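You operate a simulated robot arm through the tools that you are given. There is no shell and no other tool.

You run a simulated robot arm. Do the job below in one go: nothing can be reset, and whatever is moved stays where it is left.

TASK
Set the red and blue stops as the setting drawing gives.
Fine: free the rail by its green lever, lock it again after.

The check looks at the end state, three seconds after you hand in, the way a careful person would. Anything else that was tipped, shoved, dropped, spilled or broken makes it a failure.

THE ROBOT
A 7-joint arm with a two-finger gripper, fixed in place. Base frame: the origin is at the foot of the arm, x ahead of it, y to its left, z up. Units: mm, rad, N and s.
With the tool pointing down near the work surface it reaches from about 340 to 720 mm from the base axis. Its first joint turns from -1.152 to 1.152 rad. Payload 2.45 kg.
Tool frame: the origin (TCP) lies between the finger pads and is the grasp point; the fingertips stand 26 mm ahead of it; z points along the fingers, y is the line along which they close. Largest opening 96 mm; the body of the gripper starts 69 mm behind the TCP.
Orientation is that of the tool frame in the base frame, as a unit quaternion [x, y, z, w]. With the fingers straight down and closing along the base's y, the tool's x points along the base's -x, its y along +y and its z along -z.

THE INTERFACE
- The arm moves only by the tool step_arm. Its argument "motion" is a list of rows, each an object (a shift or turn left out is 0, a gripper value left out holds the last) with "rot": the turn, a rotation vector about the tool's x, y, z in rad, a list of three; "xyz": the shift along the tool's x, y, z in cm, a list of three; "claw": the finger opening in cm, from 0 to 9.6. In form: [{"rot": [wx, wy, wz], "xyz": [tx, ty, tz], "claw": claw}, ...]. A call has 1 to 20 rows; each row is the pose to reach, as a shift and turn from the pose commanded when the call began, along the tool's axes at that moment. Each row takes 0.2 s and may step no farther than 50 mm and 0.15 rad from the row before; otherwise, or with a gripper value out of range, the whole call is refused. A pose out of reach is approached as far as the arm can. The call stops where the force on the tool passes 50 N (or 10 N more than at its start, if that is more) or the arm is blocked; 0.2 s more then pass. Each finger halts on what it meets, pressing with about 40 N; the grip force reading is that of the motor and also rises with nothing between the fingers. The clock runs only during rows and for 0.2 s after the last one: add rows that repeat a pose to give the fingers time. The reply holds the time, the measured pose of the TCP, the force on the tool along the base axes, the opening and the grip force, in the units named above and with some noise, with the torque about the TCP (base axes, N m) and any sound that the robot's microphone picked up.
- Cameras (640 x 400 px; columns grow to the right, rows downward): "scene" is fixed at [181.5, -410.9, 1418]; the picture's right is [0.57, -0.82, 0.00], its down [-0.49, -0.34, -0.80] and it looks along [0.66, 0.45, -0.60] (base axes); focal length 315 px, centre (320, 200). "wrist" rides on the gripper at [82, 3, -98] in the tool frame; the picture's right is [-0.04, 1.00, 0.00], its down [-0.73, -0.03, -0.68] and it looks along [-0.68, -0.03, 0.73] (tool axes); focal length 256 px, centre (320, 200). There is no depth. A picture from a camera that has moved, and an enlarged one, comes with that camera's place and axes in the base frame and with its lens.
- snapshot(camera): a new picture of that camera. It takes no simulated time.
- close_up(camera, box): a new picture of the part [left, top, right, bottom] of that camera's present view, enlarged. It takes no simulated time.
- hand_in(): hands the job in; it is judged then, once.

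Places have to be worked out from the pictures, the camera data and where the tool is seen. Open the gripper and draw the arm clear of the work before you hand the job in, unless the task says otherwise.

The tools are called after "Emit:" as a command line: name --argument value ..., lists and objects as JSON in quotes. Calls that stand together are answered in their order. step_arm: Moves the arm, as the interface text tells. Its arguments: {"type":"object","properties":{"motion":{"type":"array"}},"required":["motion"]} The other tools are called the same way: snapshot (camera) takes a picture; close_up (camera, box) takes an enlarged picture of a part of a camera's view; hand_in () hands the job in.

At the start:

```text
clock: 0.0
eef_pos: [401.2, 37.3, 1080.6]
ee_rot: [0.001, 1.0, 0.0, 0.0]
wrist_force: [-0.8, 0.8, -0.5]
torque: [-0.01, -0.02, 0.02]
gripper_width: 95.9
finger_force: 0.1
```

scene: 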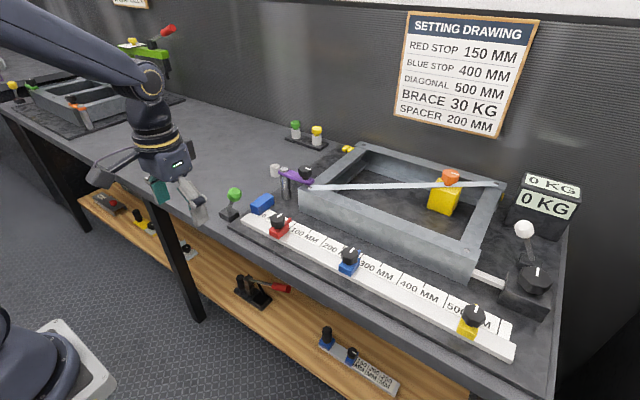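
wrist: 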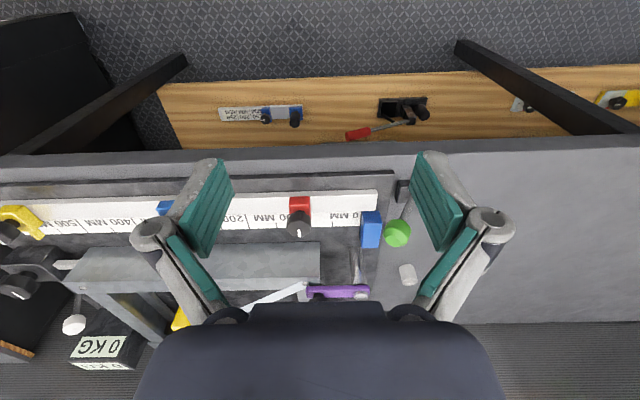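

I start by looking closely at the drawing, the rail with its stops, and the green lever.

Emit:
close_up --camera "scene" --box '[210, 170, 370, 270]'

Emit:
close_up --camera "scene" --box '[320, 230, 530, 362]'

Emit:
close_up --camera "scene" --box '[380, 10, 540, 140]'

Emit:
close_up --camera "wrist" --box '[220, 160, 460, 310]'

Emit:
close_up --camera "wrist" --box '[0, 160, 240, 310]'

```text
4.00 times, centred on (290, 220) of scene
camera zoom: at [181.5, -410.9, 1418.0], right [0.57, -0.82, 0.0], down [-0.49, -0.34, -0.8], along [0.66, 0.45, -0.6], focal length 1262 px, centre (440, 120)
```

zoom: 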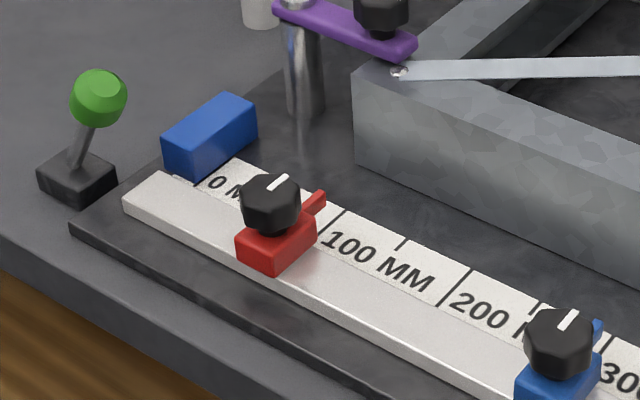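

```text
3.03 times, centred on (425, 296) of scene
camera zoom: at [181.5, -410.9, 1418.0], right [0.57, -0.82, 0.0], down [-0.49, -0.34, -0.8], along [0.66, 0.45, -0.6], focal length 956 px, centre (2, -91)
```

zoom: 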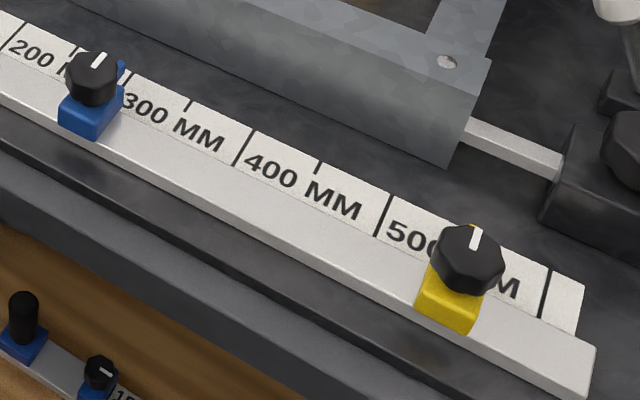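

```text
3.08 times, centred on (460, 75) of scene
camera zoom: at [181.5, -410.9, 1418.0], right [0.57, -0.82, 0.0], down [-0.49, -0.34, -0.8], along [0.66, 0.45, -0.6], focal length 970 px, centre (-111, 585)
```

zoom: 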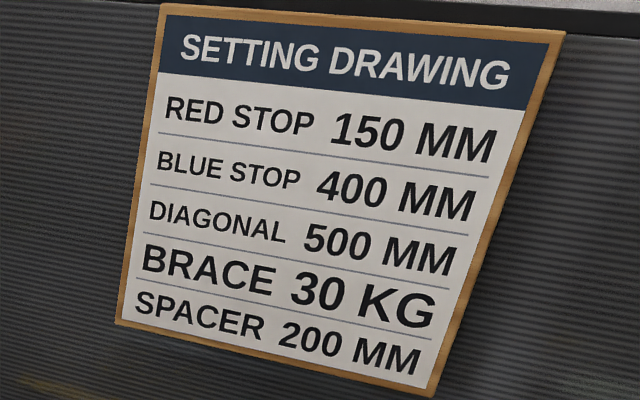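

```text
2.67 times, centred on (340, 235) of wrist
camera zoom: at [319.2, 41.3, 1176.4], right [0.04, 1.0, 0.0], down [0.73, -0.03, 0.68], along [0.68, -0.03, -0.73], focal length 683 px, centre (267, 107)
```

zoom: 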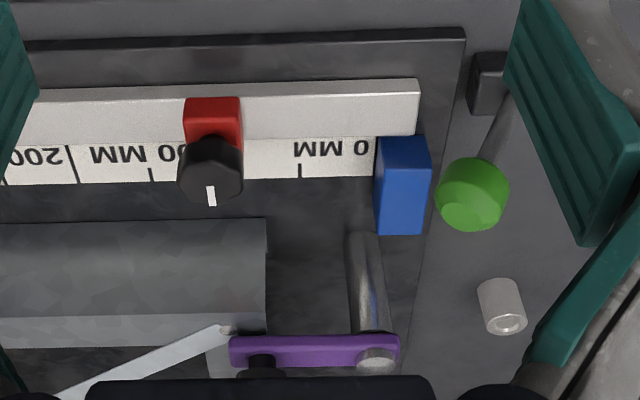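

```text
2.67 times, centred on (120, 235) of wrist
camera zoom: at [319.2, 41.3, 1176.4], right [0.04, 1.0, 0.0], down [0.73, -0.03, 0.68], along [0.68, -0.03, -0.73], focal length 683 px, centre (853, 107)
```

zoom: 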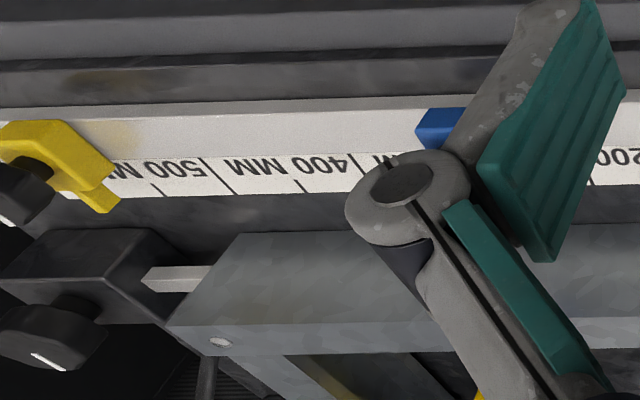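

The drawing gives red 150 mm and blue 400 mm. By triangulation the green ball sits near (594, 134, 950), the red knob top near (603, -2, 931), and the scale's zero near y≈97 with values rising toward -y. I move closer, staying well above the bench, to inspect the lever.

Emit:
step_arm --motion '[{"xyz": [-2, 2.2, 1.3]}, {"xyz": [-4, 4.4, 2.6]}, {"xyz": [-6, 6.6, 4]}, {"xyz": [-8, 8.8, 5.3]}, {"xyz": [-9, 10, 6]}, {"xyz": [-9, 10, 6]}]'

Emit:
snapshot --camera "wrist"

Emit:
close_up --camera "wrist" --box '[220, 100, 420, 300]'

Emit:
close_up --camera "scene" --box '[200, 170, 280, 230]'

```text
clock: 1.4
eef_pos: [490.9, 138.5, 1018.9]
ee_rot: [0.0, 1.0, 0.0, 0.0]
wrist_force: [0.3, 0.2, -0.2]
torque: [0.0, -0.03, 0.03]
gripper_width: 95.7
finger_force: 0.0
```

```text
taken
camera wrist: at [408.6, 141.5, 1116.2], right [0.04, 1.0, 0.0], down [0.73, -0.03, 0.68], along [0.68, -0.03, -0.73], focal length 256 px, centre (320, 200)
```

wrist: 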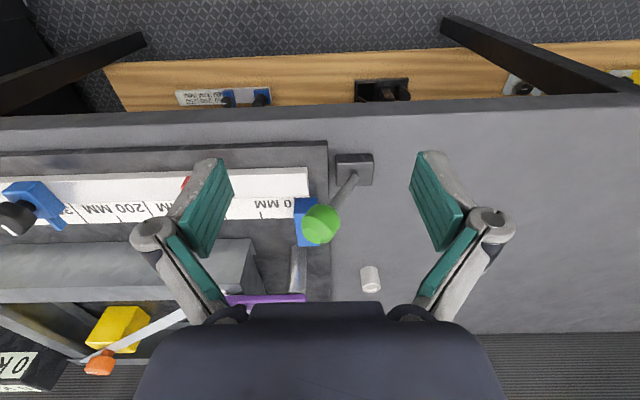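

```text
2.00 times, centred on (320, 200) of wrist
camera zoom: at [408.6, 141.5, 1116.2], right [0.04, 1.0, 0.0], down [0.73, -0.03, 0.68], along [0.68, -0.03, -0.73], focal length 512 px, centre (320, 200)
```

zoom: 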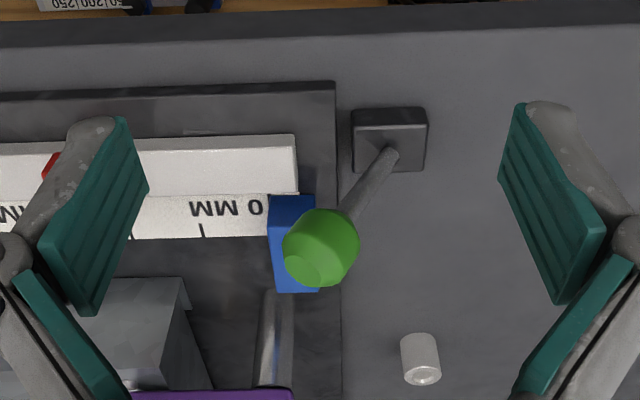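

```text
6.67 times, centred on (240, 200) of scene
camera zoom: at [181.5, -410.9, 1418.0], right [0.57, -0.82, 0.0], down [-0.49, -0.34, -0.8], along [0.66, 0.45, -0.6], focal length 2103 px, centre (853, 200)
```

zoom: 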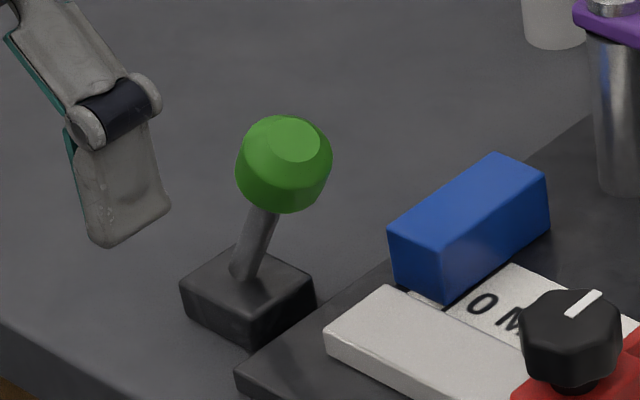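

The lever pivots near (590, 171, 881) and leans toward the rail (-y), with its ball at about (595, 133, 948), so it swings in y. I move over the ball with the fingers about 60 mm apart and come down straddling it.

Emit:
step_arm --motion '[{"xyz": [-3, -0.2, 0], "claw": 7.5}, {"xyz": [-6, -0.4, 0], "claw": 6.4}, {"xyz": [-9, -0.45, 0]}, {"xyz": [-10.4, -0.45, 0]}, {"xyz": [-10.4, -0.45, 0]}]'

Emit:
snapshot --camera "wrist"

Emit:
close_up --camera "scene" --box '[180, 130, 340, 230]'

```text
clock: 2.6
eef_pos: [595.1, 133.8, 1019.7]
ee_rot: [0.0, 1.0, 0.0, 0.0]
wrist_force: [0.4, -0.5, 0.9]
torque: [0.01, -0.03, -0.03]
gripper_width: 63.7
finger_force: 0.0
```

```text
taken
camera wrist: at [513.2, 137.4, 1116.8], right [0.04, 1.0, 0.0], down [0.73, -0.03, 0.68], along [0.68, -0.03, -0.73], focal length 256 px, centre (320, 200)
```

wrist: 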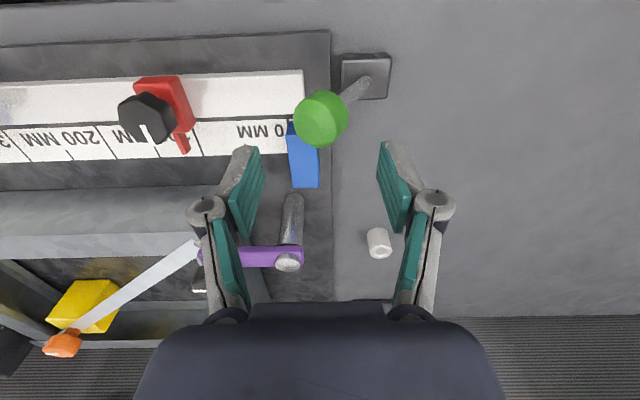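

```text
4.00 times, centred on (260, 180) of scene
camera zoom: at [181.5, -410.9, 1418.0], right [0.57, -0.82, 0.0], down [-0.49, -0.34, -0.8], along [0.66, 0.45, -0.6], focal length 1262 px, centre (560, 280)
```

zoom: 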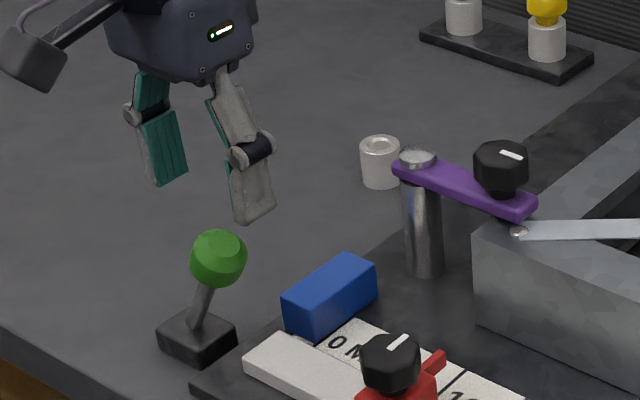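

The ball re-measures at (594, 134, 948), right under the TCP. I descend to TCP z≈955 and watch the force.

Emit:
step_arm --motion '[{"xyz": [0, 0, 2]}, {"xyz": [0, 0, 4]}, {"xyz": [0, 0, 5.5]}, {"xyz": [0, 0, 6.4]}, {"xyz": [0, 0, 6.4]}]'

Emit:
snapshot --camera "wrist"

Emit:
close_up --camera "scene" --box '[180, 130, 340, 230]'

```text
clock: 3.8
eef_pos: [596.1, 134.5, 956.1]
ee_rot: [0.0, 1.0, 0.0, 0.0]
wrist_force: [0.4, 0.1, 0.7]
torque: [-0.03, 0.0, -0.01]
gripper_width: 64.1
finger_force: 0.1
```

```text
taken
camera wrist: at [513.2, 137.2, 1052.9], right [0.04, 1.0, 0.0], down [0.73, -0.03, 0.68], along [0.68, -0.03, -0.73], focal length 256 px, centre (320, 200)
```

wrist: 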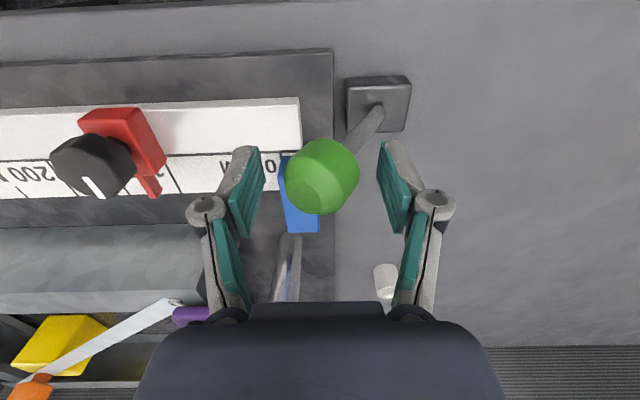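

```text
4.00 times, centred on (260, 180) of scene
camera zoom: at [181.5, -410.9, 1418.0], right [0.57, -0.82, 0.0], down [-0.49, -0.34, -0.8], along [0.66, 0.45, -0.6], focal length 1262 px, centre (560, 280)
```

zoom: 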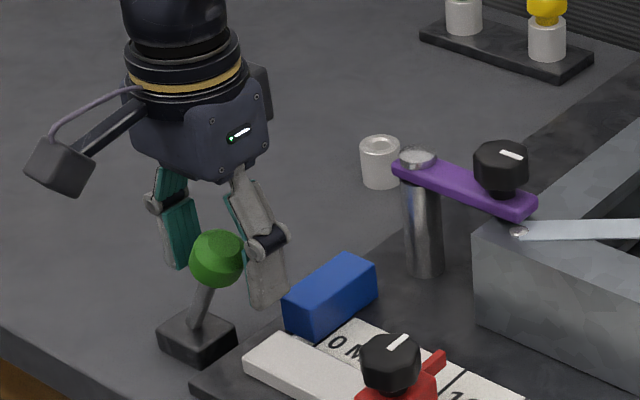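

The fingers straddle the ball. I narrow the opening a little and push slowly in +y, so the -y finger carries the lever over.

Emit:
step_arm --motion '[{"xyz": [0, 0, 0], "claw": 5.0}, {"xyz": [0, 0, 0]}, {"xyz": [0, 0.6, 0]}, {"xyz": [0, 1.2, 0]}, {"xyz": [0, 1.8, 0]}, {"xyz": [0, 2.4, 0]}, {"xyz": [0, 3, 0]}, {"xyz": [0, 3.6, 0]}, {"xyz": [0, 4.2, 0]}, {"xyz": [0, 4.2, 0]}]'

Emit:
snapshot --camera "wrist"

Emit:
close_up --camera "scene" --box '[180, 130, 340, 230]'

```text
clock: 6.0
eef_pos: [594.9, 175.3, 955.8]
ee_rot: [0.0, 1.0, 0.001, 0.0]
wrist_force: [0.5, -0.5, 0.3]
torque: [-0.01, 0.0, 0.0]
gripper_width: 50.1
finger_force: 0.1
```

```text
taken
camera wrist: at [513.8, 179.0, 1052.5], right [0.04, 1.0, 0.0], down [0.73, -0.03, 0.68], along [0.68, -0.03, -0.73], focal length 256 px, centre (320, 200)
```

wrist: 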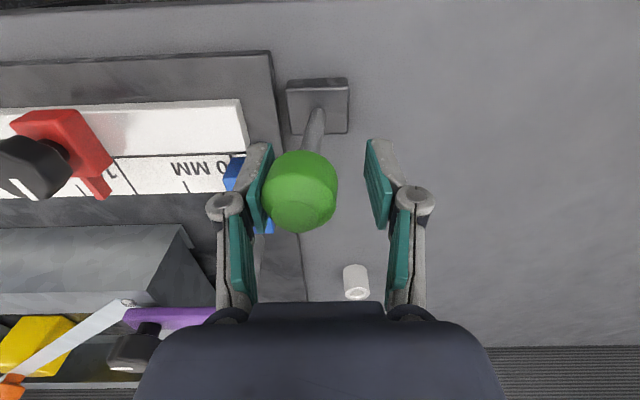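

```text
4.00 times, centred on (260, 180) of scene
camera zoom: at [181.5, -410.9, 1418.0], right [0.57, -0.82, 0.0], down [-0.49, -0.34, -0.8], along [0.66, 0.45, -0.6], focal length 1262 px, centre (560, 280)
```

zoom: 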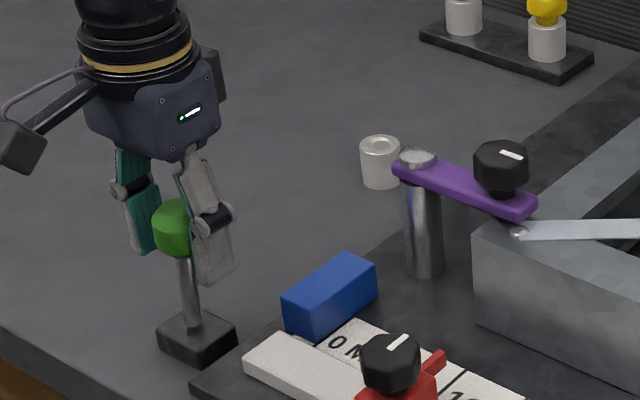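

The lever follows with almost no force and now stands near vertical. I keep pushing in +y toward the far stop.

Emit:
step_arm --motion '[{"xyz": [0, 0.6, 0]}, {"xyz": [0, 1.2, 0]}, {"xyz": [0, 1.8, 0]}, {"xyz": [0, 2.4, 0]}, {"xyz": [0, 3, 0]}, {"xyz": [0, 3.6, 0]}, {"xyz": [0, 4.0, 0]}, {"xyz": [0, 4.4, 0]}, {"xyz": [0, 4.4, 0]}]'

Emit:
snapshot --camera "wrist"

Emit:
close_up --camera "scene" --box '[180, 130, 340, 230]'

```text
clock: 8.0
eef_pos: [595.7, 219.6, 956.8]
ee_rot: [0.0, 1.0, -0.001, 0.0]
wrist_force: [1.1, -0.1, 0.6]
torque: [0.03, -0.01, -0.01]
gripper_width: 49.9
finger_force: 0.1
```

```text
taken
camera wrist: at [514.0, 222.8, 1052.5], right [0.04, 1.0, 0.0], down [0.73, -0.03, 0.68], along [0.68, -0.03, -0.73], focal length 256 px, centre (320, 200)
```

wrist: 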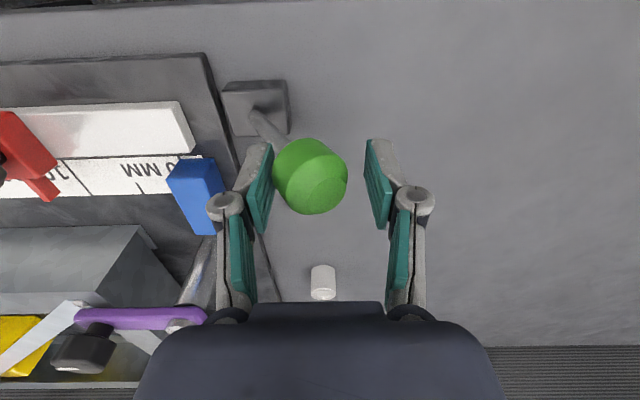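

```text
4.00 times, centred on (260, 180) of scene
camera zoom: at [181.5, -410.9, 1418.0], right [0.57, -0.82, 0.0], down [-0.49, -0.34, -0.8], along [0.66, 0.45, -0.6], focal length 1262 px, centre (560, 280)
```

zoom: 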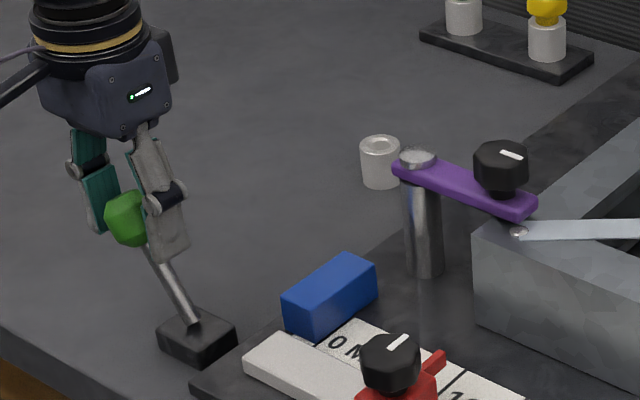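

The lever has gone over centre (ball y≈213), with no click reported. I nudge a little more to see whether it has reached its stop.

Emit:
step_arm --motion '[{"xyz": [0, 0.3, 0]}, {"xyz": [0, 0.6, 0]}, {"xyz": [0, 0.9, 0]}, {"xyz": [0, 1.2, 0]}, {"xyz": [0, 1.2, 0]}]'

Emit:
snapshot --camera "wrist"

```text
clock: 9.2
eef_pos: [596.0, 228.4, 953.7]
ee_rot: [0.0, 1.0, -0.002, -0.001]
wrist_force: [3.5, -21.4, -7.3]
torque: [0.11, -0.07, 0.17]
gripper_width: 62.0
finger_force: 9.2
```

```text
taken
camera wrist: at [513.9, 232.0, 1051.3], right [0.04, 1.0, 0.0], down [0.73, -0.03, 0.68], along [0.68, -0.03, -0.73], focal length 256 px, centre (320, 200)
```

wrist: 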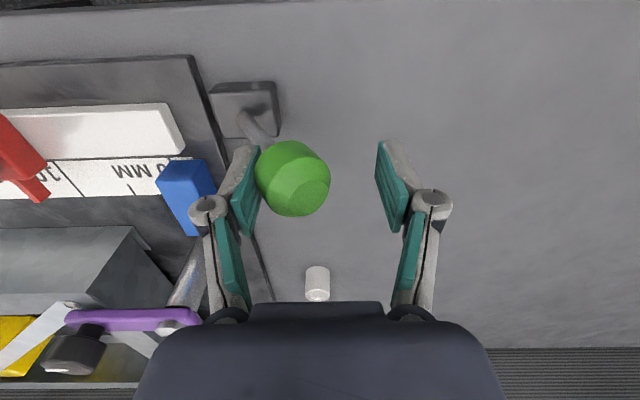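

Firm resistance shows the lever is at its stop, so the rail should be free. I back off to centre, rise clear, and move over the stops for a good look.

Emit:
step_arm --motion '[{"xyz": [0, -0.6, 0]}, {"xyz": [0, -1.2, 0]}, {"xyz": [0, -1.2, -2.5]}, {"xyz": [0, -1.2, -5]}, {"xyz": [0, -1.2, -8]}, {"xyz": [2, -4, -9]}, {"xyz": [4, -8, -9]}, {"xyz": [5, -12, -9]}, {"xyz": [6, -16, -9]}, {"xyz": [6, -20, -9]}, {"xyz": [6, -23, -9]}, {"xyz": [6, -23, -9]}]'

Emit:
snapshot --camera "wrist"

Emit:
snapshot --camera "scene"

Emit:
close_up --camera "scene" --box '[200, 170, 280, 230]'

```text
clock: 11.8
eef_pos: [535.3, 0.1, 1046.1]
ee_rot: [-0.001, 1.0, 0.0, 0.0]
wrist_force: [-0.2, 0.4, 0.0]
torque: [-0.02, -0.01, 0.01]
gripper_width: 50.0
finger_force: 0.0
```

```text
taken
camera wrist: at [452.8, 3.7, 1142.0], right [0.04, 1.0, 0.0], down [0.73, -0.03, 0.68], along [0.68, -0.03, -0.73], focal length 256 px, centre (320, 200)
```

wrist: 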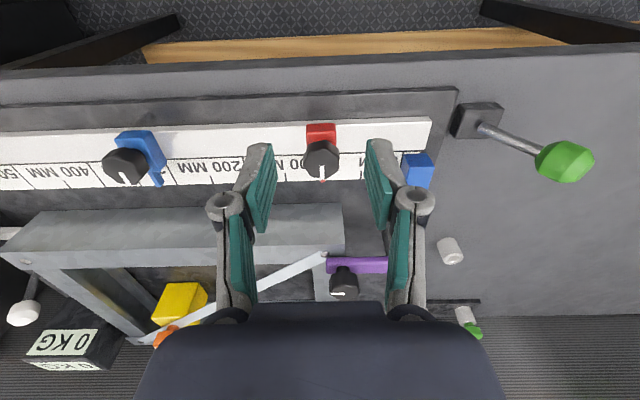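

```text
taken
```

scene: 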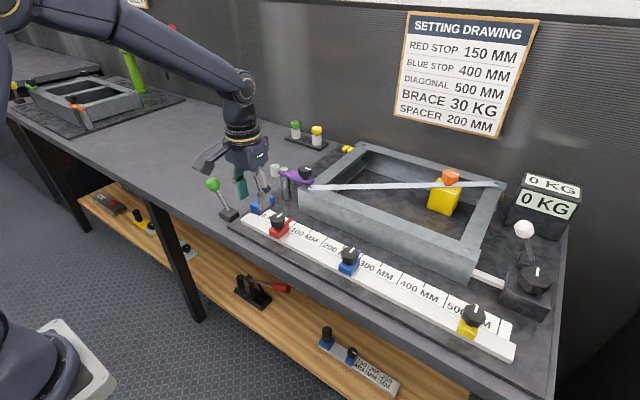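

```text
6.67 times, centred on (240, 200) of scene
camera zoom: at [181.4, -410.9, 1418.0], right [0.57, -0.82, 0.0], down [-0.49, -0.34, -0.8], along [0.66, 0.45, -0.6], focal length 2103 px, centre (853, 200)
```

zoom: 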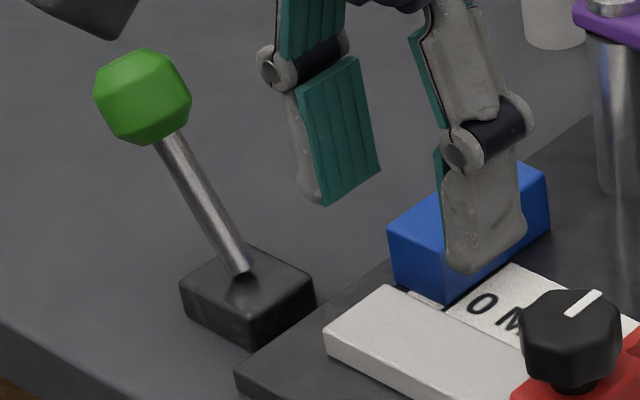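

The lever stays over at the free side. Now I take enlarged views of both stops and the scale.

Emit:
close_up --camera "wrist" --box '[270, 100, 430, 200]'

Emit:
close_up --camera "wrist" --box '[60, 110, 220, 210]'

Emit:
close_up --camera "scene" --box '[250, 200, 314, 240]'

Emit:
close_up --camera "scene" --box '[320, 235, 384, 275]'

```text
4.00 times, centred on (350, 150) of wrist
camera zoom: at [452.8, 3.7, 1142.0], right [0.04, 1.0, 0.0], down [0.73, -0.03, 0.68], along [0.68, -0.03, -0.73], focal length 1024 px, centre (200, 400)
```

zoom: 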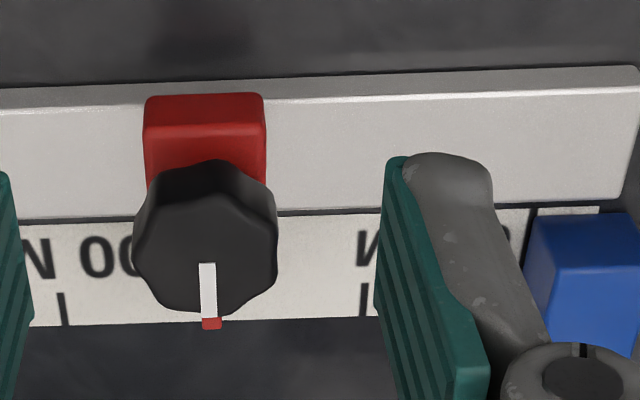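

```text
4.00 times, centred on (140, 160) of wrist
camera zoom: at [452.8, 3.7, 1142.0], right [0.04, 1.0, 0.0], down [0.73, -0.03, 0.68], along [0.68, -0.03, -0.73], focal length 1024 px, centre (1040, 360)
```

zoom: 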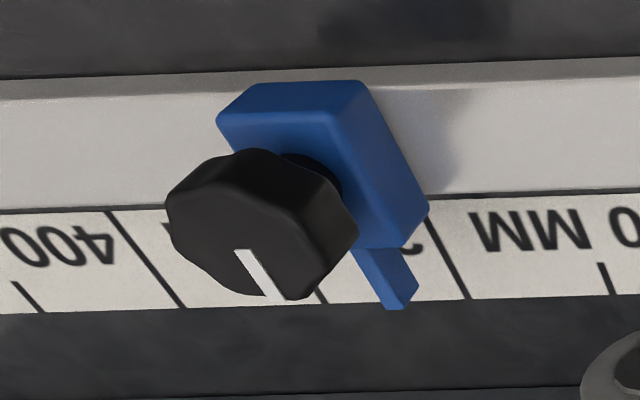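

```text
10.00 times, centred on (282, 220) of scene
camera zoom: at [181.4, -410.9, 1418.0], right [0.57, -0.82, 0.0], down [-0.49, -0.34, -0.8], along [0.66, 0.45, -0.6], focal length 3154 px, centre (700, 0)
```

zoom: 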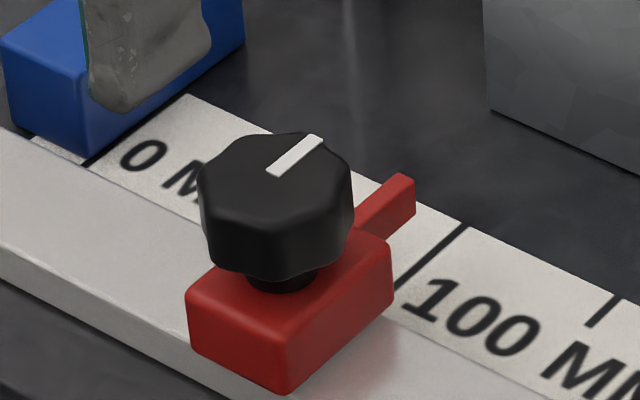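

```text
10.00 times, centred on (352, 255) of scene
camera zoom: at [181.4, -410.9, 1418.0], right [0.57, -0.82, 0.0], down [-0.49, -0.34, -0.8], along [0.66, 0.45, -0.6], focal length 3154 px, centre (0, -350)
```

zoom: 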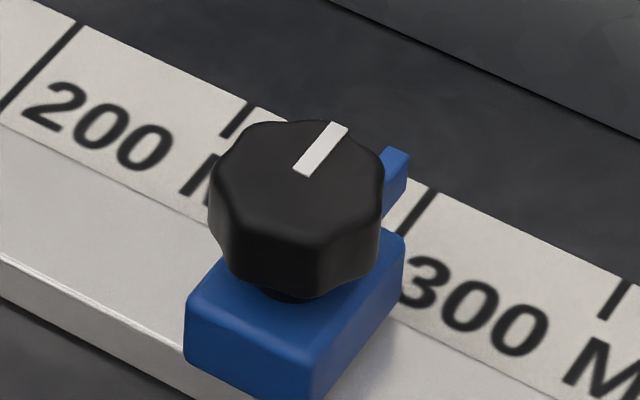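

The red pointer reads about 100.5 mm; its tip is about 27 mm above the scale, so I must view it square on. The knob is about 38 mm wide, centred near (602, -1.5) with its top at z≈931. I move above the red knob, then lower with the fingers open to either side of it.

Emit:
step_arm --motion '[{"xyz": [-3, -0.1, 1], "claw": 6.6}, {"xyz": [-6, -0.16, 3]}, {"xyz": [-6.67, -0.16, 6]}, {"xyz": [-6.67, -0.16, 8]}, {"xyz": [-6.67, -0.16, 8]}]'

Emit:
snapshot --camera "wrist"

Emit:
close_up --camera "scene" --box '[220, 160, 348, 240]'

```text
clock: 13.0
eef_pos: [598.7, -0.9, 965.7]
ee_rot: [0.0, 1.0, 0.0, 0.0]
wrist_force: [0.4, -0.1, -0.8]
torque: [0.03, 0.0, -0.01]
gripper_width: 66.2
finger_force: 0.0
```

```text
taken
camera wrist: at [518.2, 1.5, 1062.0], right [0.04, 1.0, 0.0], down [0.73, -0.03, 0.68], along [0.68, -0.03, -0.73], focal length 256 px, centre (320, 200)
```

wrist: 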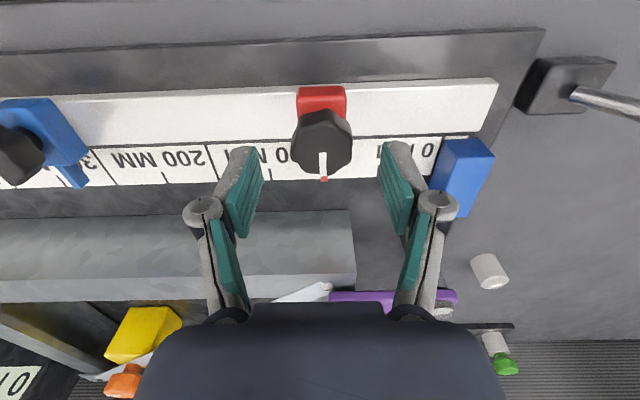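

```text
5.00 times, centred on (284, 200) of scene
camera zoom: at [181.5, -410.9, 1418.0], right [0.57, -0.82, 0.0], down [-0.49, -0.34, -0.8], along [0.66, 0.45, -0.6], focal length 1577 px, centre (500, 200)
```

zoom: 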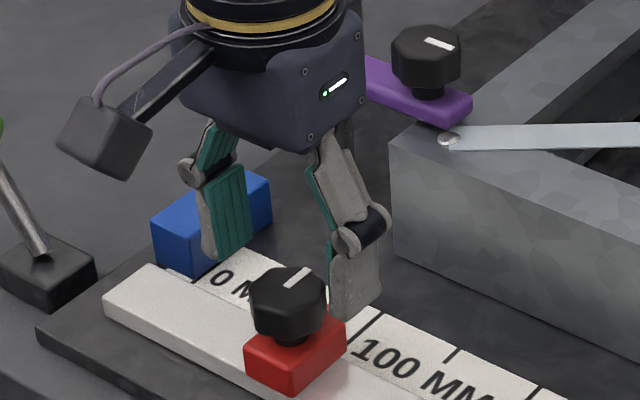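

The knob lies centred between the fingers. I lower to TCP z≈915 and close onto the knob.

Emit:
step_arm --motion '[{"xyz": [0, 0, 1.5]}, {"xyz": [0, 0, 3]}, {"xyz": [0, 0, 4.2]}, {"xyz": [0, 0, 5]}, {"xyz": [0, 0, 5]}]'

Emit:
snapshot --camera "wrist"

Emit:
close_up --camera "scene" --box '[220, 160, 348, 240]'

```text
clock: 14.2
eef_pos: [602.9, -0.6, 915.7]
ee_rot: [-0.001, 1.0, 0.0, 0.0]
wrist_force: [-0.3, -0.8, -0.5]
torque: [0.02, 0.0, 0.02]
gripper_width: 65.9
finger_force: 0.2
```

```text
taken
camera wrist: at [520.8, 3.3, 1012.6], right [0.04, 1.0, 0.0], down [0.73, -0.03, 0.68], along [0.68, -0.03, -0.73], focal length 256 px, centre (320, 200)
```

wrist: 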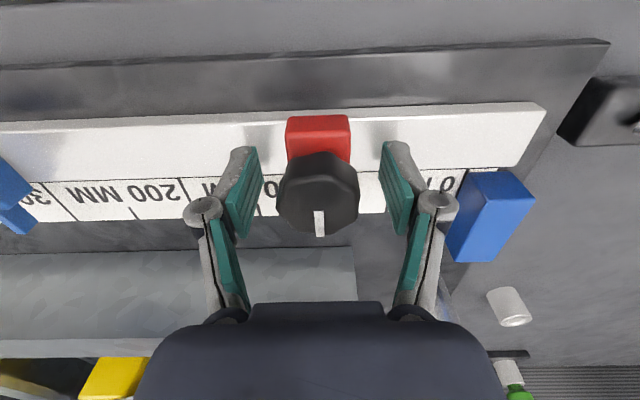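

```text
5.00 times, centred on (284, 200) of scene
camera zoom: at [181.5, -410.9, 1418.0], right [0.57, -0.82, 0.0], down [-0.49, -0.34, -0.8], along [0.66, 0.45, -0.6], focal length 1577 px, centre (500, 200)
```

zoom: 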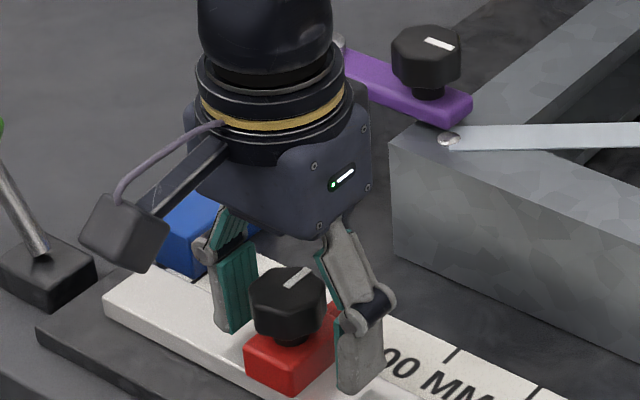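

Everything is aligned. I close to a snug 41 mm without clamping and push about 15 mm in -y to see whether the stop slides freely.

Emit:
step_arm --motion '[{"claw": 4.1}, {"claw": 4.1}, {"xyz": [0, -0.3, 0]}, {"xyz": [0, -0.6, 0]}, {"xyz": [0, -0.9, 0]}, {"xyz": [0, -1.2, 0]}, {"xyz": [0, -1.5, 0]}, {"xyz": [0, -1.5, 0]}]'

Emit:
snapshot --camera "wrist"

Emit:
close_up --camera "scene" --box '[220, 160, 348, 240]'

```text
clock: 16.0
eef_pos: [604.1, -14.7, 915.1]
ee_rot: [0.001, 1.0, 0.0, 0.0]
wrist_force: [-0.7, 2.7, -0.5]
torque: [0.01, 0.0, 0.03]
gripper_width: 42.3
finger_force: 0.5
```

```text
taken
camera wrist: at [520.7, -12.5, 1012.7], right [0.04, 1.0, 0.0], down [0.73, -0.03, 0.68], along [0.68, -0.03, -0.73], focal length 256 px, centre (320, 200)
```

wrist: 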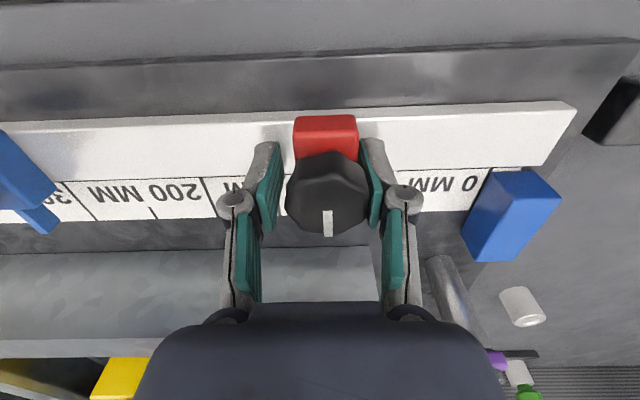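

```text
5.00 times, centred on (284, 200) of scene
camera zoom: at [181.4, -410.9, 1418.0], right [0.57, -0.82, 0.0], down [-0.49, -0.34, -0.8], along [0.66, 0.45, -0.6], focal length 1577 px, centre (500, 200)
```

zoom: 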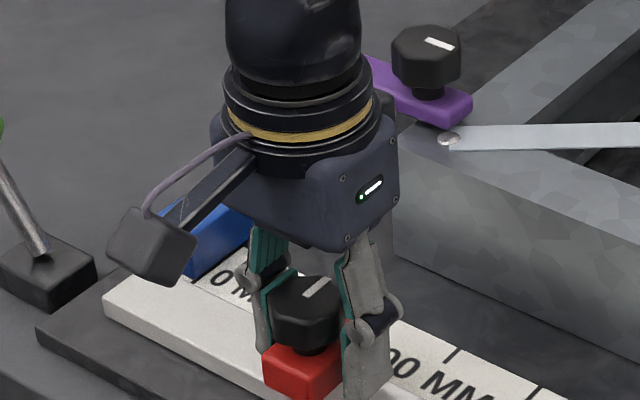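

The stop slides easily (about 3 N) and is now near 112 mm. I push on to just short of 150 mm, then check the reading from a square-on view.

Emit:
step_arm --motion '[{"xyz": [0, -0.5, 0]}, {"xyz": [0, -1.0, 0]}, {"xyz": [0, -1.5, 0]}, {"xyz": [0, -2.0, 0]}, {"xyz": [0, -2.5, 0]}, {"xyz": [0, -3.0, 0]}, {"xyz": [0, -3.4, 0]}, {"xyz": [0, -3.4, 0]}]'

Emit:
snapshot --camera "wrist"

Emit:
close_up --camera "scene" --box '[230, 180, 358, 260]'

```text
clock: 17.8
eef_pos: [601.7, -48.4, 914.7]
ee_rot: [0.0, 1.0, 0.0, 0.0]
wrist_force: [0.7, 1.7, -0.6]
torque: [-0.01, -0.05, -0.03]
gripper_width: 42.0
finger_force: 0.7
```

```text
taken
camera wrist: at [519.7, -45.5, 1012.3], right [0.04, 1.0, 0.0], down [0.73, -0.03, 0.68], along [0.68, -0.03, -0.73], focal length 256 px, centre (320, 200)
```

wrist: 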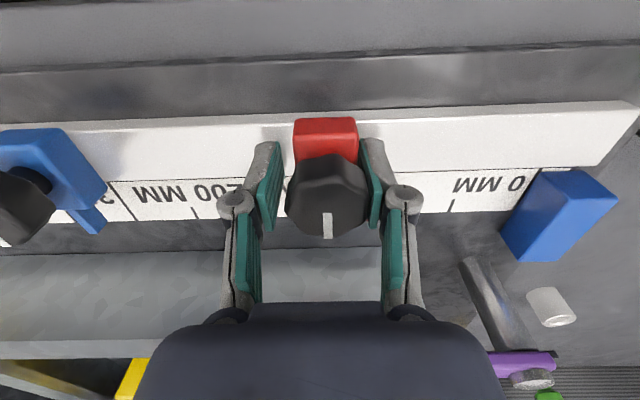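

```text
5.00 times, centred on (294, 220) of scene
camera zoom: at [181.5, -410.9, 1418.0], right [0.57, -0.82, 0.0], down [-0.49, -0.34, -0.8], along [0.66, 0.45, -0.6], focal length 1577 px, centre (450, 100)
```

zoom: 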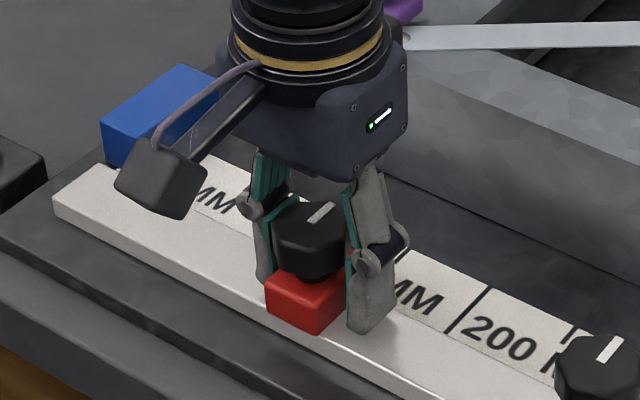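

I open the fingers, lift straight up, then shift forward so the wrist camera looks nearly straight down on the pointer.

Emit:
step_arm --motion '[{"claw": 6.0}, {"claw": 6.0}, {"xyz": [0, 0, -3]}, {"xyz": [0, 0, -6]}, {"xyz": [0, 0, -10]}, {"xyz": [-2, 0, -13]}, {"xyz": [-5, -0.1, -13]}, {"xyz": [-5, -0.1, -13]}, {"xyz": [-5, -0.1, -13]}]'

Emit:
snapshot --camera "wrist"

Emit:
close_up --camera "wrist" --box '[256, 20, 384, 100]'

Emit:
close_up --camera "wrist" --box '[60, 0, 220, 100]'

Emit:
close_up --camera "scene" --box '[270, 205, 334, 245]'

```text
clock: 19.8
eef_pos: [652.0, -51.0, 1045.1]
ee_rot: [0.001, 1.0, 0.0, 0.0]
wrist_force: [0.2, 0.3, -0.6]
torque: [0.03, 0.04, -0.02]
gripper_width: 59.9
finger_force: 0.2
```

```text
taken
camera wrist: at [570.1, -47.1, 1141.4], right [0.04, 1.0, 0.0], down [0.73, -0.03, 0.68], along [0.68, -0.03, -0.73], focal length 256 px, centre (320, 200)
```

wrist: 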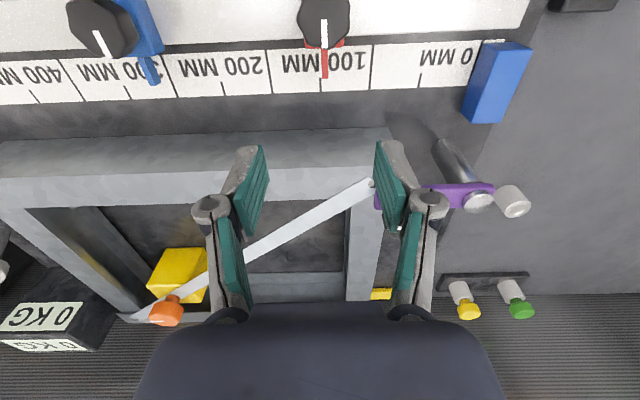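

```text
5.00 times, centred on (320, 60) of wrist
camera zoom: at [570.1, -47.1, 1141.4], right [0.04, 1.0, 0.0], down [0.73, -0.03, 0.68], along [0.68, -0.03, -0.73], focal length 1280 px, centre (320, 900)
```

zoom: 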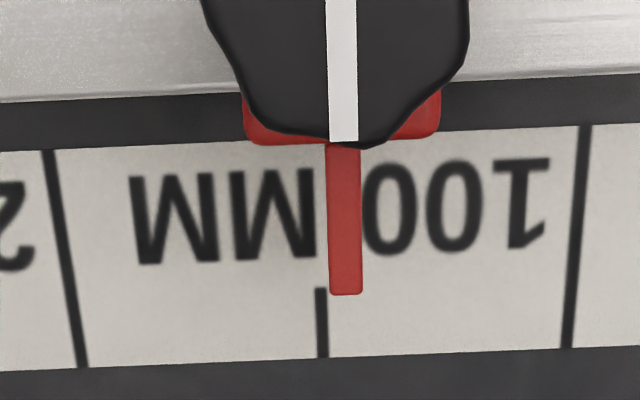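

```text
4.00 times, centred on (140, 50) of wrist
camera zoom: at [570.1, -47.1, 1141.4], right [0.04, 1.0, 0.0], down [0.73, -0.03, 0.68], along [0.68, -0.03, -0.73], focal length 1024 px, centre (1040, 800)
```

zoom: 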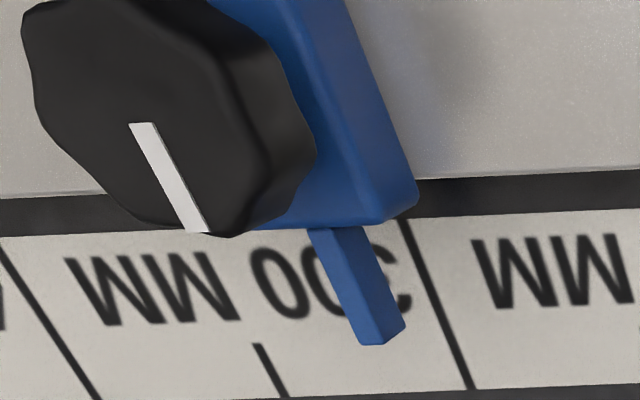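

```text
10.00 times, centred on (302, 225) of scene
camera zoom: at [181.5, -410.9, 1418.0], right [0.57, -0.82, 0.0], down [-0.49, -0.34, -0.8], along [0.66, 0.45, -0.6], focal length 3154 px, centre (500, -50)
```

zoom: 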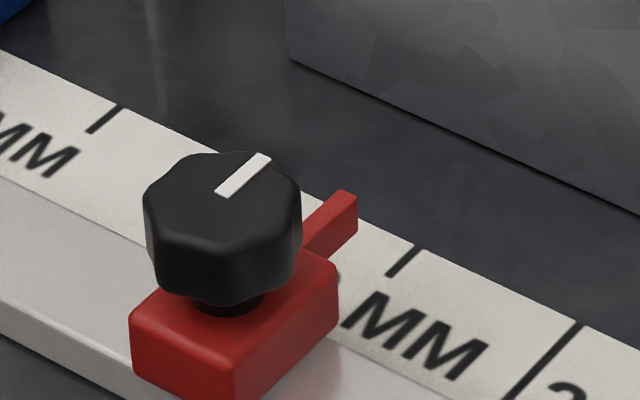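

Seen nearly straight down, the red pointer is at about 145.0 mm (25 px short of the 150 tick, 5.03 px/mm), and parallax here is only about 0.1 mm. I go back to the same push pose, push 5.0 mm more, and return to this viewpoint.

Emit:
step_arm --motion '[{"xyz": [3, 0.1, 0]}, {"xyz": [5, 0.1, 0]}, {"xyz": [5, 0.1, 4]}, {"xyz": [5, 0.1, 8]}, {"xyz": [5, 0.1, 11]}, {"xyz": [5, 0.1, 13]}, {"xyz": [5, 0.1, 13], "claw": 4.1}, {"xyz": [5, 0.1, 13]}, {"xyz": [5, 0.1, 13]}, {"xyz": [5, -0.1, 13]}, {"xyz": [5, -0.25, 13]}, {"xyz": [5, -0.4, 13]}, {"xyz": [5, -0.4, 13]}, {"xyz": [5, -0.4, 13], "claw": 6.0}, {"xyz": [5, -0.4, 13]}, {"xyz": [5, -0.4, 9]}, {"xyz": [5, -0.4, 4.5]}, {"xyz": [3, -0.4, 1]}, {"xyz": [0, -0.4, 0]}, {"xyz": [0, -0.4, 0]}]'

Emit:
snapshot --camera "wrist"

Emit:
close_up --camera "wrist" --box '[256, 20, 384, 100]'

```text
clock: 24.0
eef_pos: [652.1, -53.9, 1045.7]
ee_rot: [0.0, 1.0, 0.001, 0.001]
wrist_force: [0.9, -0.6, 0.0]
torque: [0.0, 0.02, 0.01]
gripper_width: 59.6
finger_force: 0.1
```

```text
taken
camera wrist: at [570.4, -51.8, 1141.5], right [0.04, 1.0, 0.0], down [0.73, -0.03, 0.68], along [0.68, -0.03, -0.73], focal length 256 px, centre (320, 200)
```

wrist: 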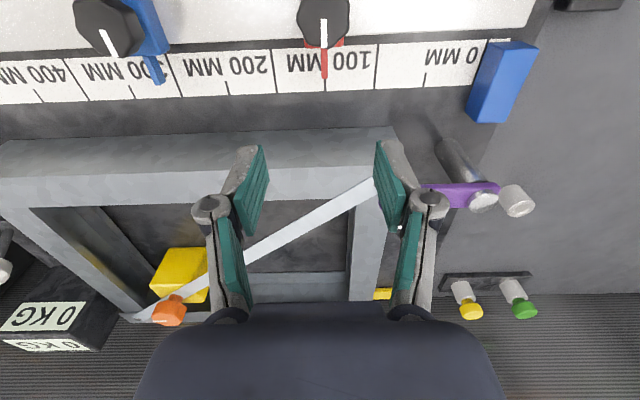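

```text
5.00 times, centred on (320, 60) of wrist
camera zoom: at [570.4, -51.8, 1141.5], right [0.04, 1.0, 0.0], down [0.73, -0.03, 0.68], along [0.68, -0.03, -0.73], focal length 1280 px, centre (320, 900)
```

zoom: 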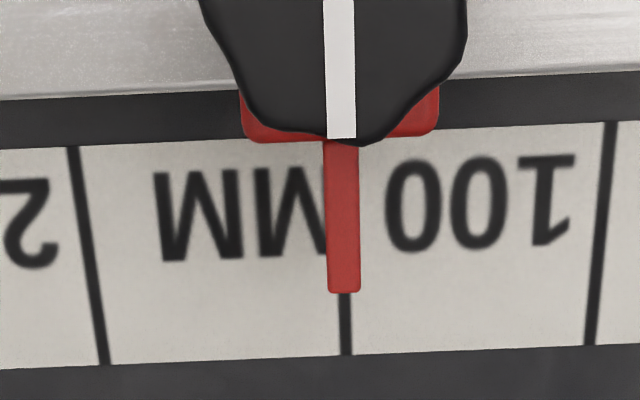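

The red pointer now sits on the 150 tick (I estimate 150.1 mm). I move sideways at this height to look at the blue stop square on.

Emit:
step_arm --motion '[{"xyz": [0, -3, 0]}, {"xyz": [0, -6, 0]}, {"xyz": [0, -9, 0]}, {"xyz": [0, -12, 0]}, {"xyz": [0, -15, 0]}, {"xyz": [0, -15.3, 0]}, {"xyz": [0, -15.3, 0]}]'

Emit:
snapshot --camera "wrist"

Emit:
close_up --camera "wrist" --box '[256, 20, 384, 100]'

```text
clock: 25.6
eef_pos: [651.4, -208.0, 1044.8]
ee_rot: [0.0, 1.0, 0.0, -0.001]
wrist_force: [-0.1, 0.1, -0.1]
torque: [0.0, -0.02, -0.04]
gripper_width: 60.3
finger_force: 0.2
```

```text
taken
camera wrist: at [569.7, -204.5, 1141.8], right [0.04, 1.0, 0.0], down [0.73, -0.03, 0.68], along [0.68, -0.03, -0.73], focal length 256 px, centre (320, 200)
```

wrist: 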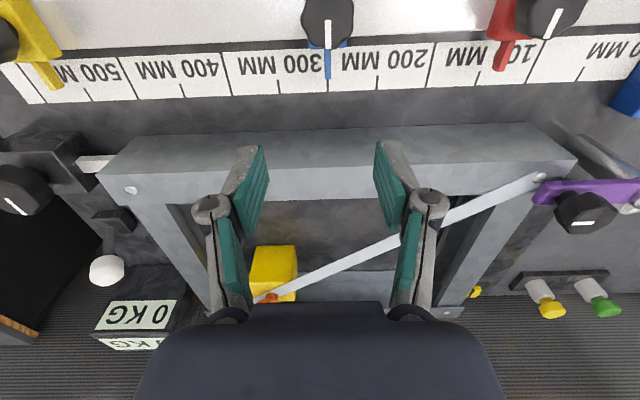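

```text
5.00 times, centred on (320, 60) of wrist
camera zoom: at [569.7, -204.5, 1141.8], right [0.04, 1.0, 0.0], down [0.73, -0.03, 0.68], along [0.68, -0.03, -0.73], focal length 1280 px, centre (320, 900)
```

zoom: 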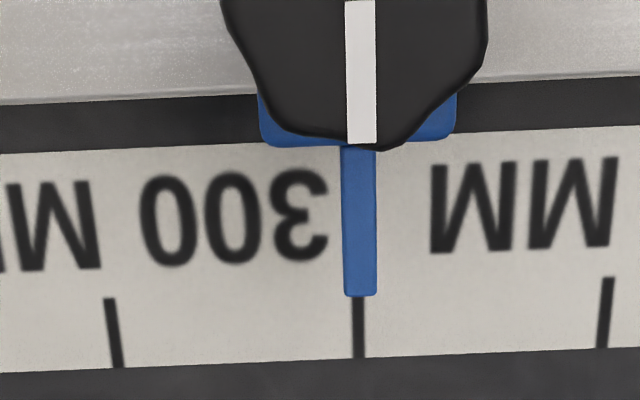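

The blue pointer is at about 299.6 mm, so it needs to move about 100.4 mm in -y. I shift back over the knob, lower, snug the fingers, and begin the push.

Emit:
step_arm --motion '[{"xyz": [3, 0.2, 0]}, {"xyz": [5, 0.2, 0]}, {"xyz": [5, 0.2, 4]}, {"xyz": [5, 0.2, 8]}, {"xyz": [5, 0.2, 11]}, {"xyz": [5, 0.2, 13]}, {"xyz": [5, 0.2, 13], "claw": 4.1}, {"xyz": [5, 0.2, 13]}, {"xyz": [5, 0.2, 13]}, {"xyz": [5, -0.2, 13]}, {"xyz": [5, -0.6, 13]}, {"xyz": [5, -1.2, 13]}, {"xyz": [5, -1.8, 13]}, {"xyz": [5, -2.4, 13]}, {"xyz": [5, -3.0, 13]}, {"xyz": [5, -3.6, 13]}, {"xyz": [5, -4.2, 13]}, {"xyz": [5, -4.8, 13]}, {"xyz": [5, -5.4, 13]}]'

Emit:
snapshot --camera "wrist"

Emit:
snapshot --camera "scene"

```text
clock: 29.6
eef_pos: [602.6, -259.8, 915.6]
ee_rot: [0.001, 1.0, 0.0, 0.0]
wrist_force: [0.2, 1.7, -0.8]
torque: [-0.01, -0.02, 0.0]
gripper_width: 42.1
finger_force: 0.5
```

```text
taken
camera wrist: at [520.4, -258.7, 1011.7], right [0.04, 1.0, 0.0], down [0.73, -0.03, 0.68], along [0.68, -0.03, -0.73], focal length 256 px, centre (320, 200)
```

wrist: 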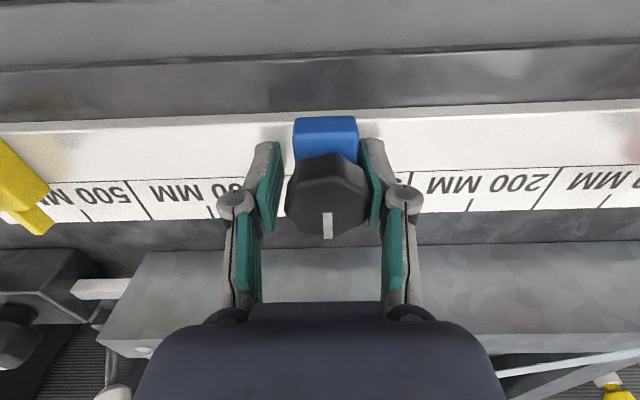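

```text
taken
```

scene: 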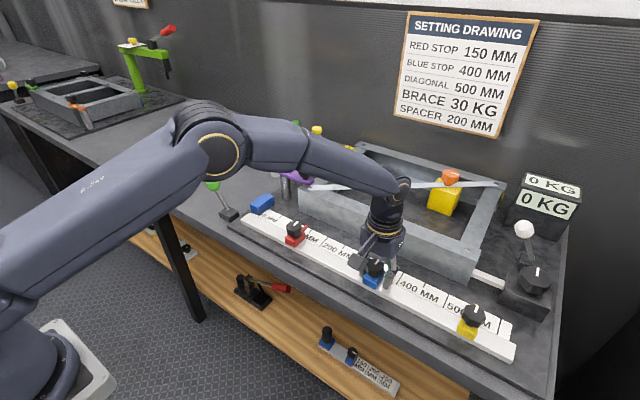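

The blue stop is following smoothly. I push the remaining 43 mm, open, lift, and go to a viewing pose.

Emit:
step_arm --motion '[{"xyz": [0, -0.6, 0]}, {"xyz": [0, -1.2, 0]}, {"xyz": [0, -1.8, 0]}, {"xyz": [0, -2.4, 0]}, {"xyz": [0, -3.0, 0]}, {"xyz": [0, -3.5, 0]}, {"xyz": [0, -3.9, 0]}, {"xyz": [0, -4.15, 0]}, {"xyz": [0, -4.3, 0]}, {"xyz": [0, -4.3, 0]}, {"xyz": [0, -4.3, 0], "claw": 6.0}, {"xyz": [0, -4.3, 0]}, {"xyz": [0, -4.3, -3]}, {"xyz": [0, -4.3, -7]}, {"xyz": [0, -4.3, -11]}, {"xyz": [-2, -4.3, -13]}, {"xyz": [-4, -4.3, -13]}, {"xyz": [-4, -4.3, -13]}]'

Emit:
snapshot --camera "wrist"

Emit:
close_up --camera "wrist" --box '[256, 30, 384, 110]'

```text
clock: 33.4
eef_pos: [637.8, -299.8, 1043.9]
ee_rot: [-0.001, 1.0, 0.0, 0.001]
wrist_force: [0.0, 0.8, 0.7]
torque: [0.0, -0.01, 0.01]
gripper_width: 60.2
finger_force: 0.0
out of reach, approached as far as the arm can: row 17, 18
```

```text
taken
camera wrist: at [555.9, -297.5, 1141.1], right [0.04, 1.0, 0.0], down [0.73, -0.03, 0.68], along [0.68, -0.03, -0.73], focal length 256 px, centre (320, 200)
```

wrist: 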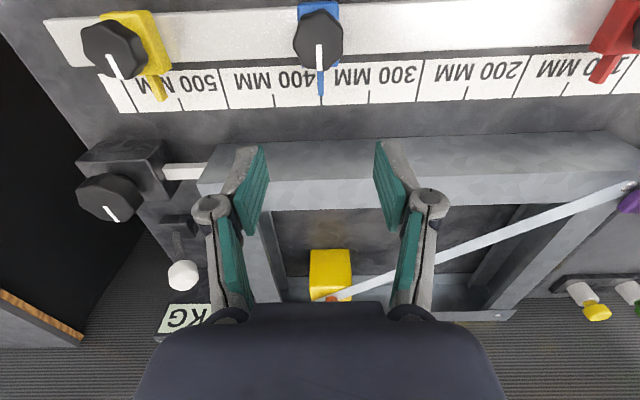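

```text
5.00 times, centred on (320, 70) of wrist
camera zoom: at [555.9, -297.5, 1141.1], right [0.04, 1.0, 0.0], down [0.73, -0.03, 0.68], along [0.68, -0.03, -0.73], focal length 1280 px, centre (320, 850)
```

zoom: 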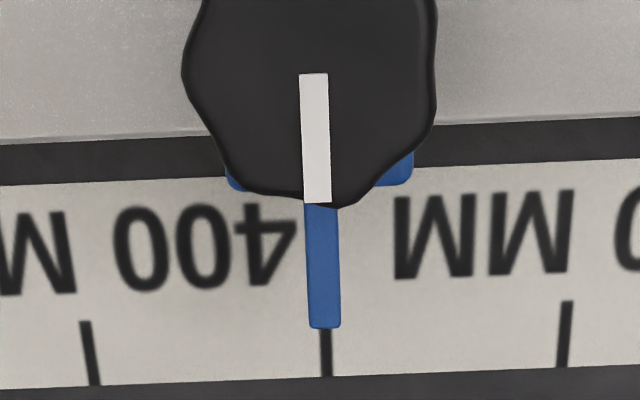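

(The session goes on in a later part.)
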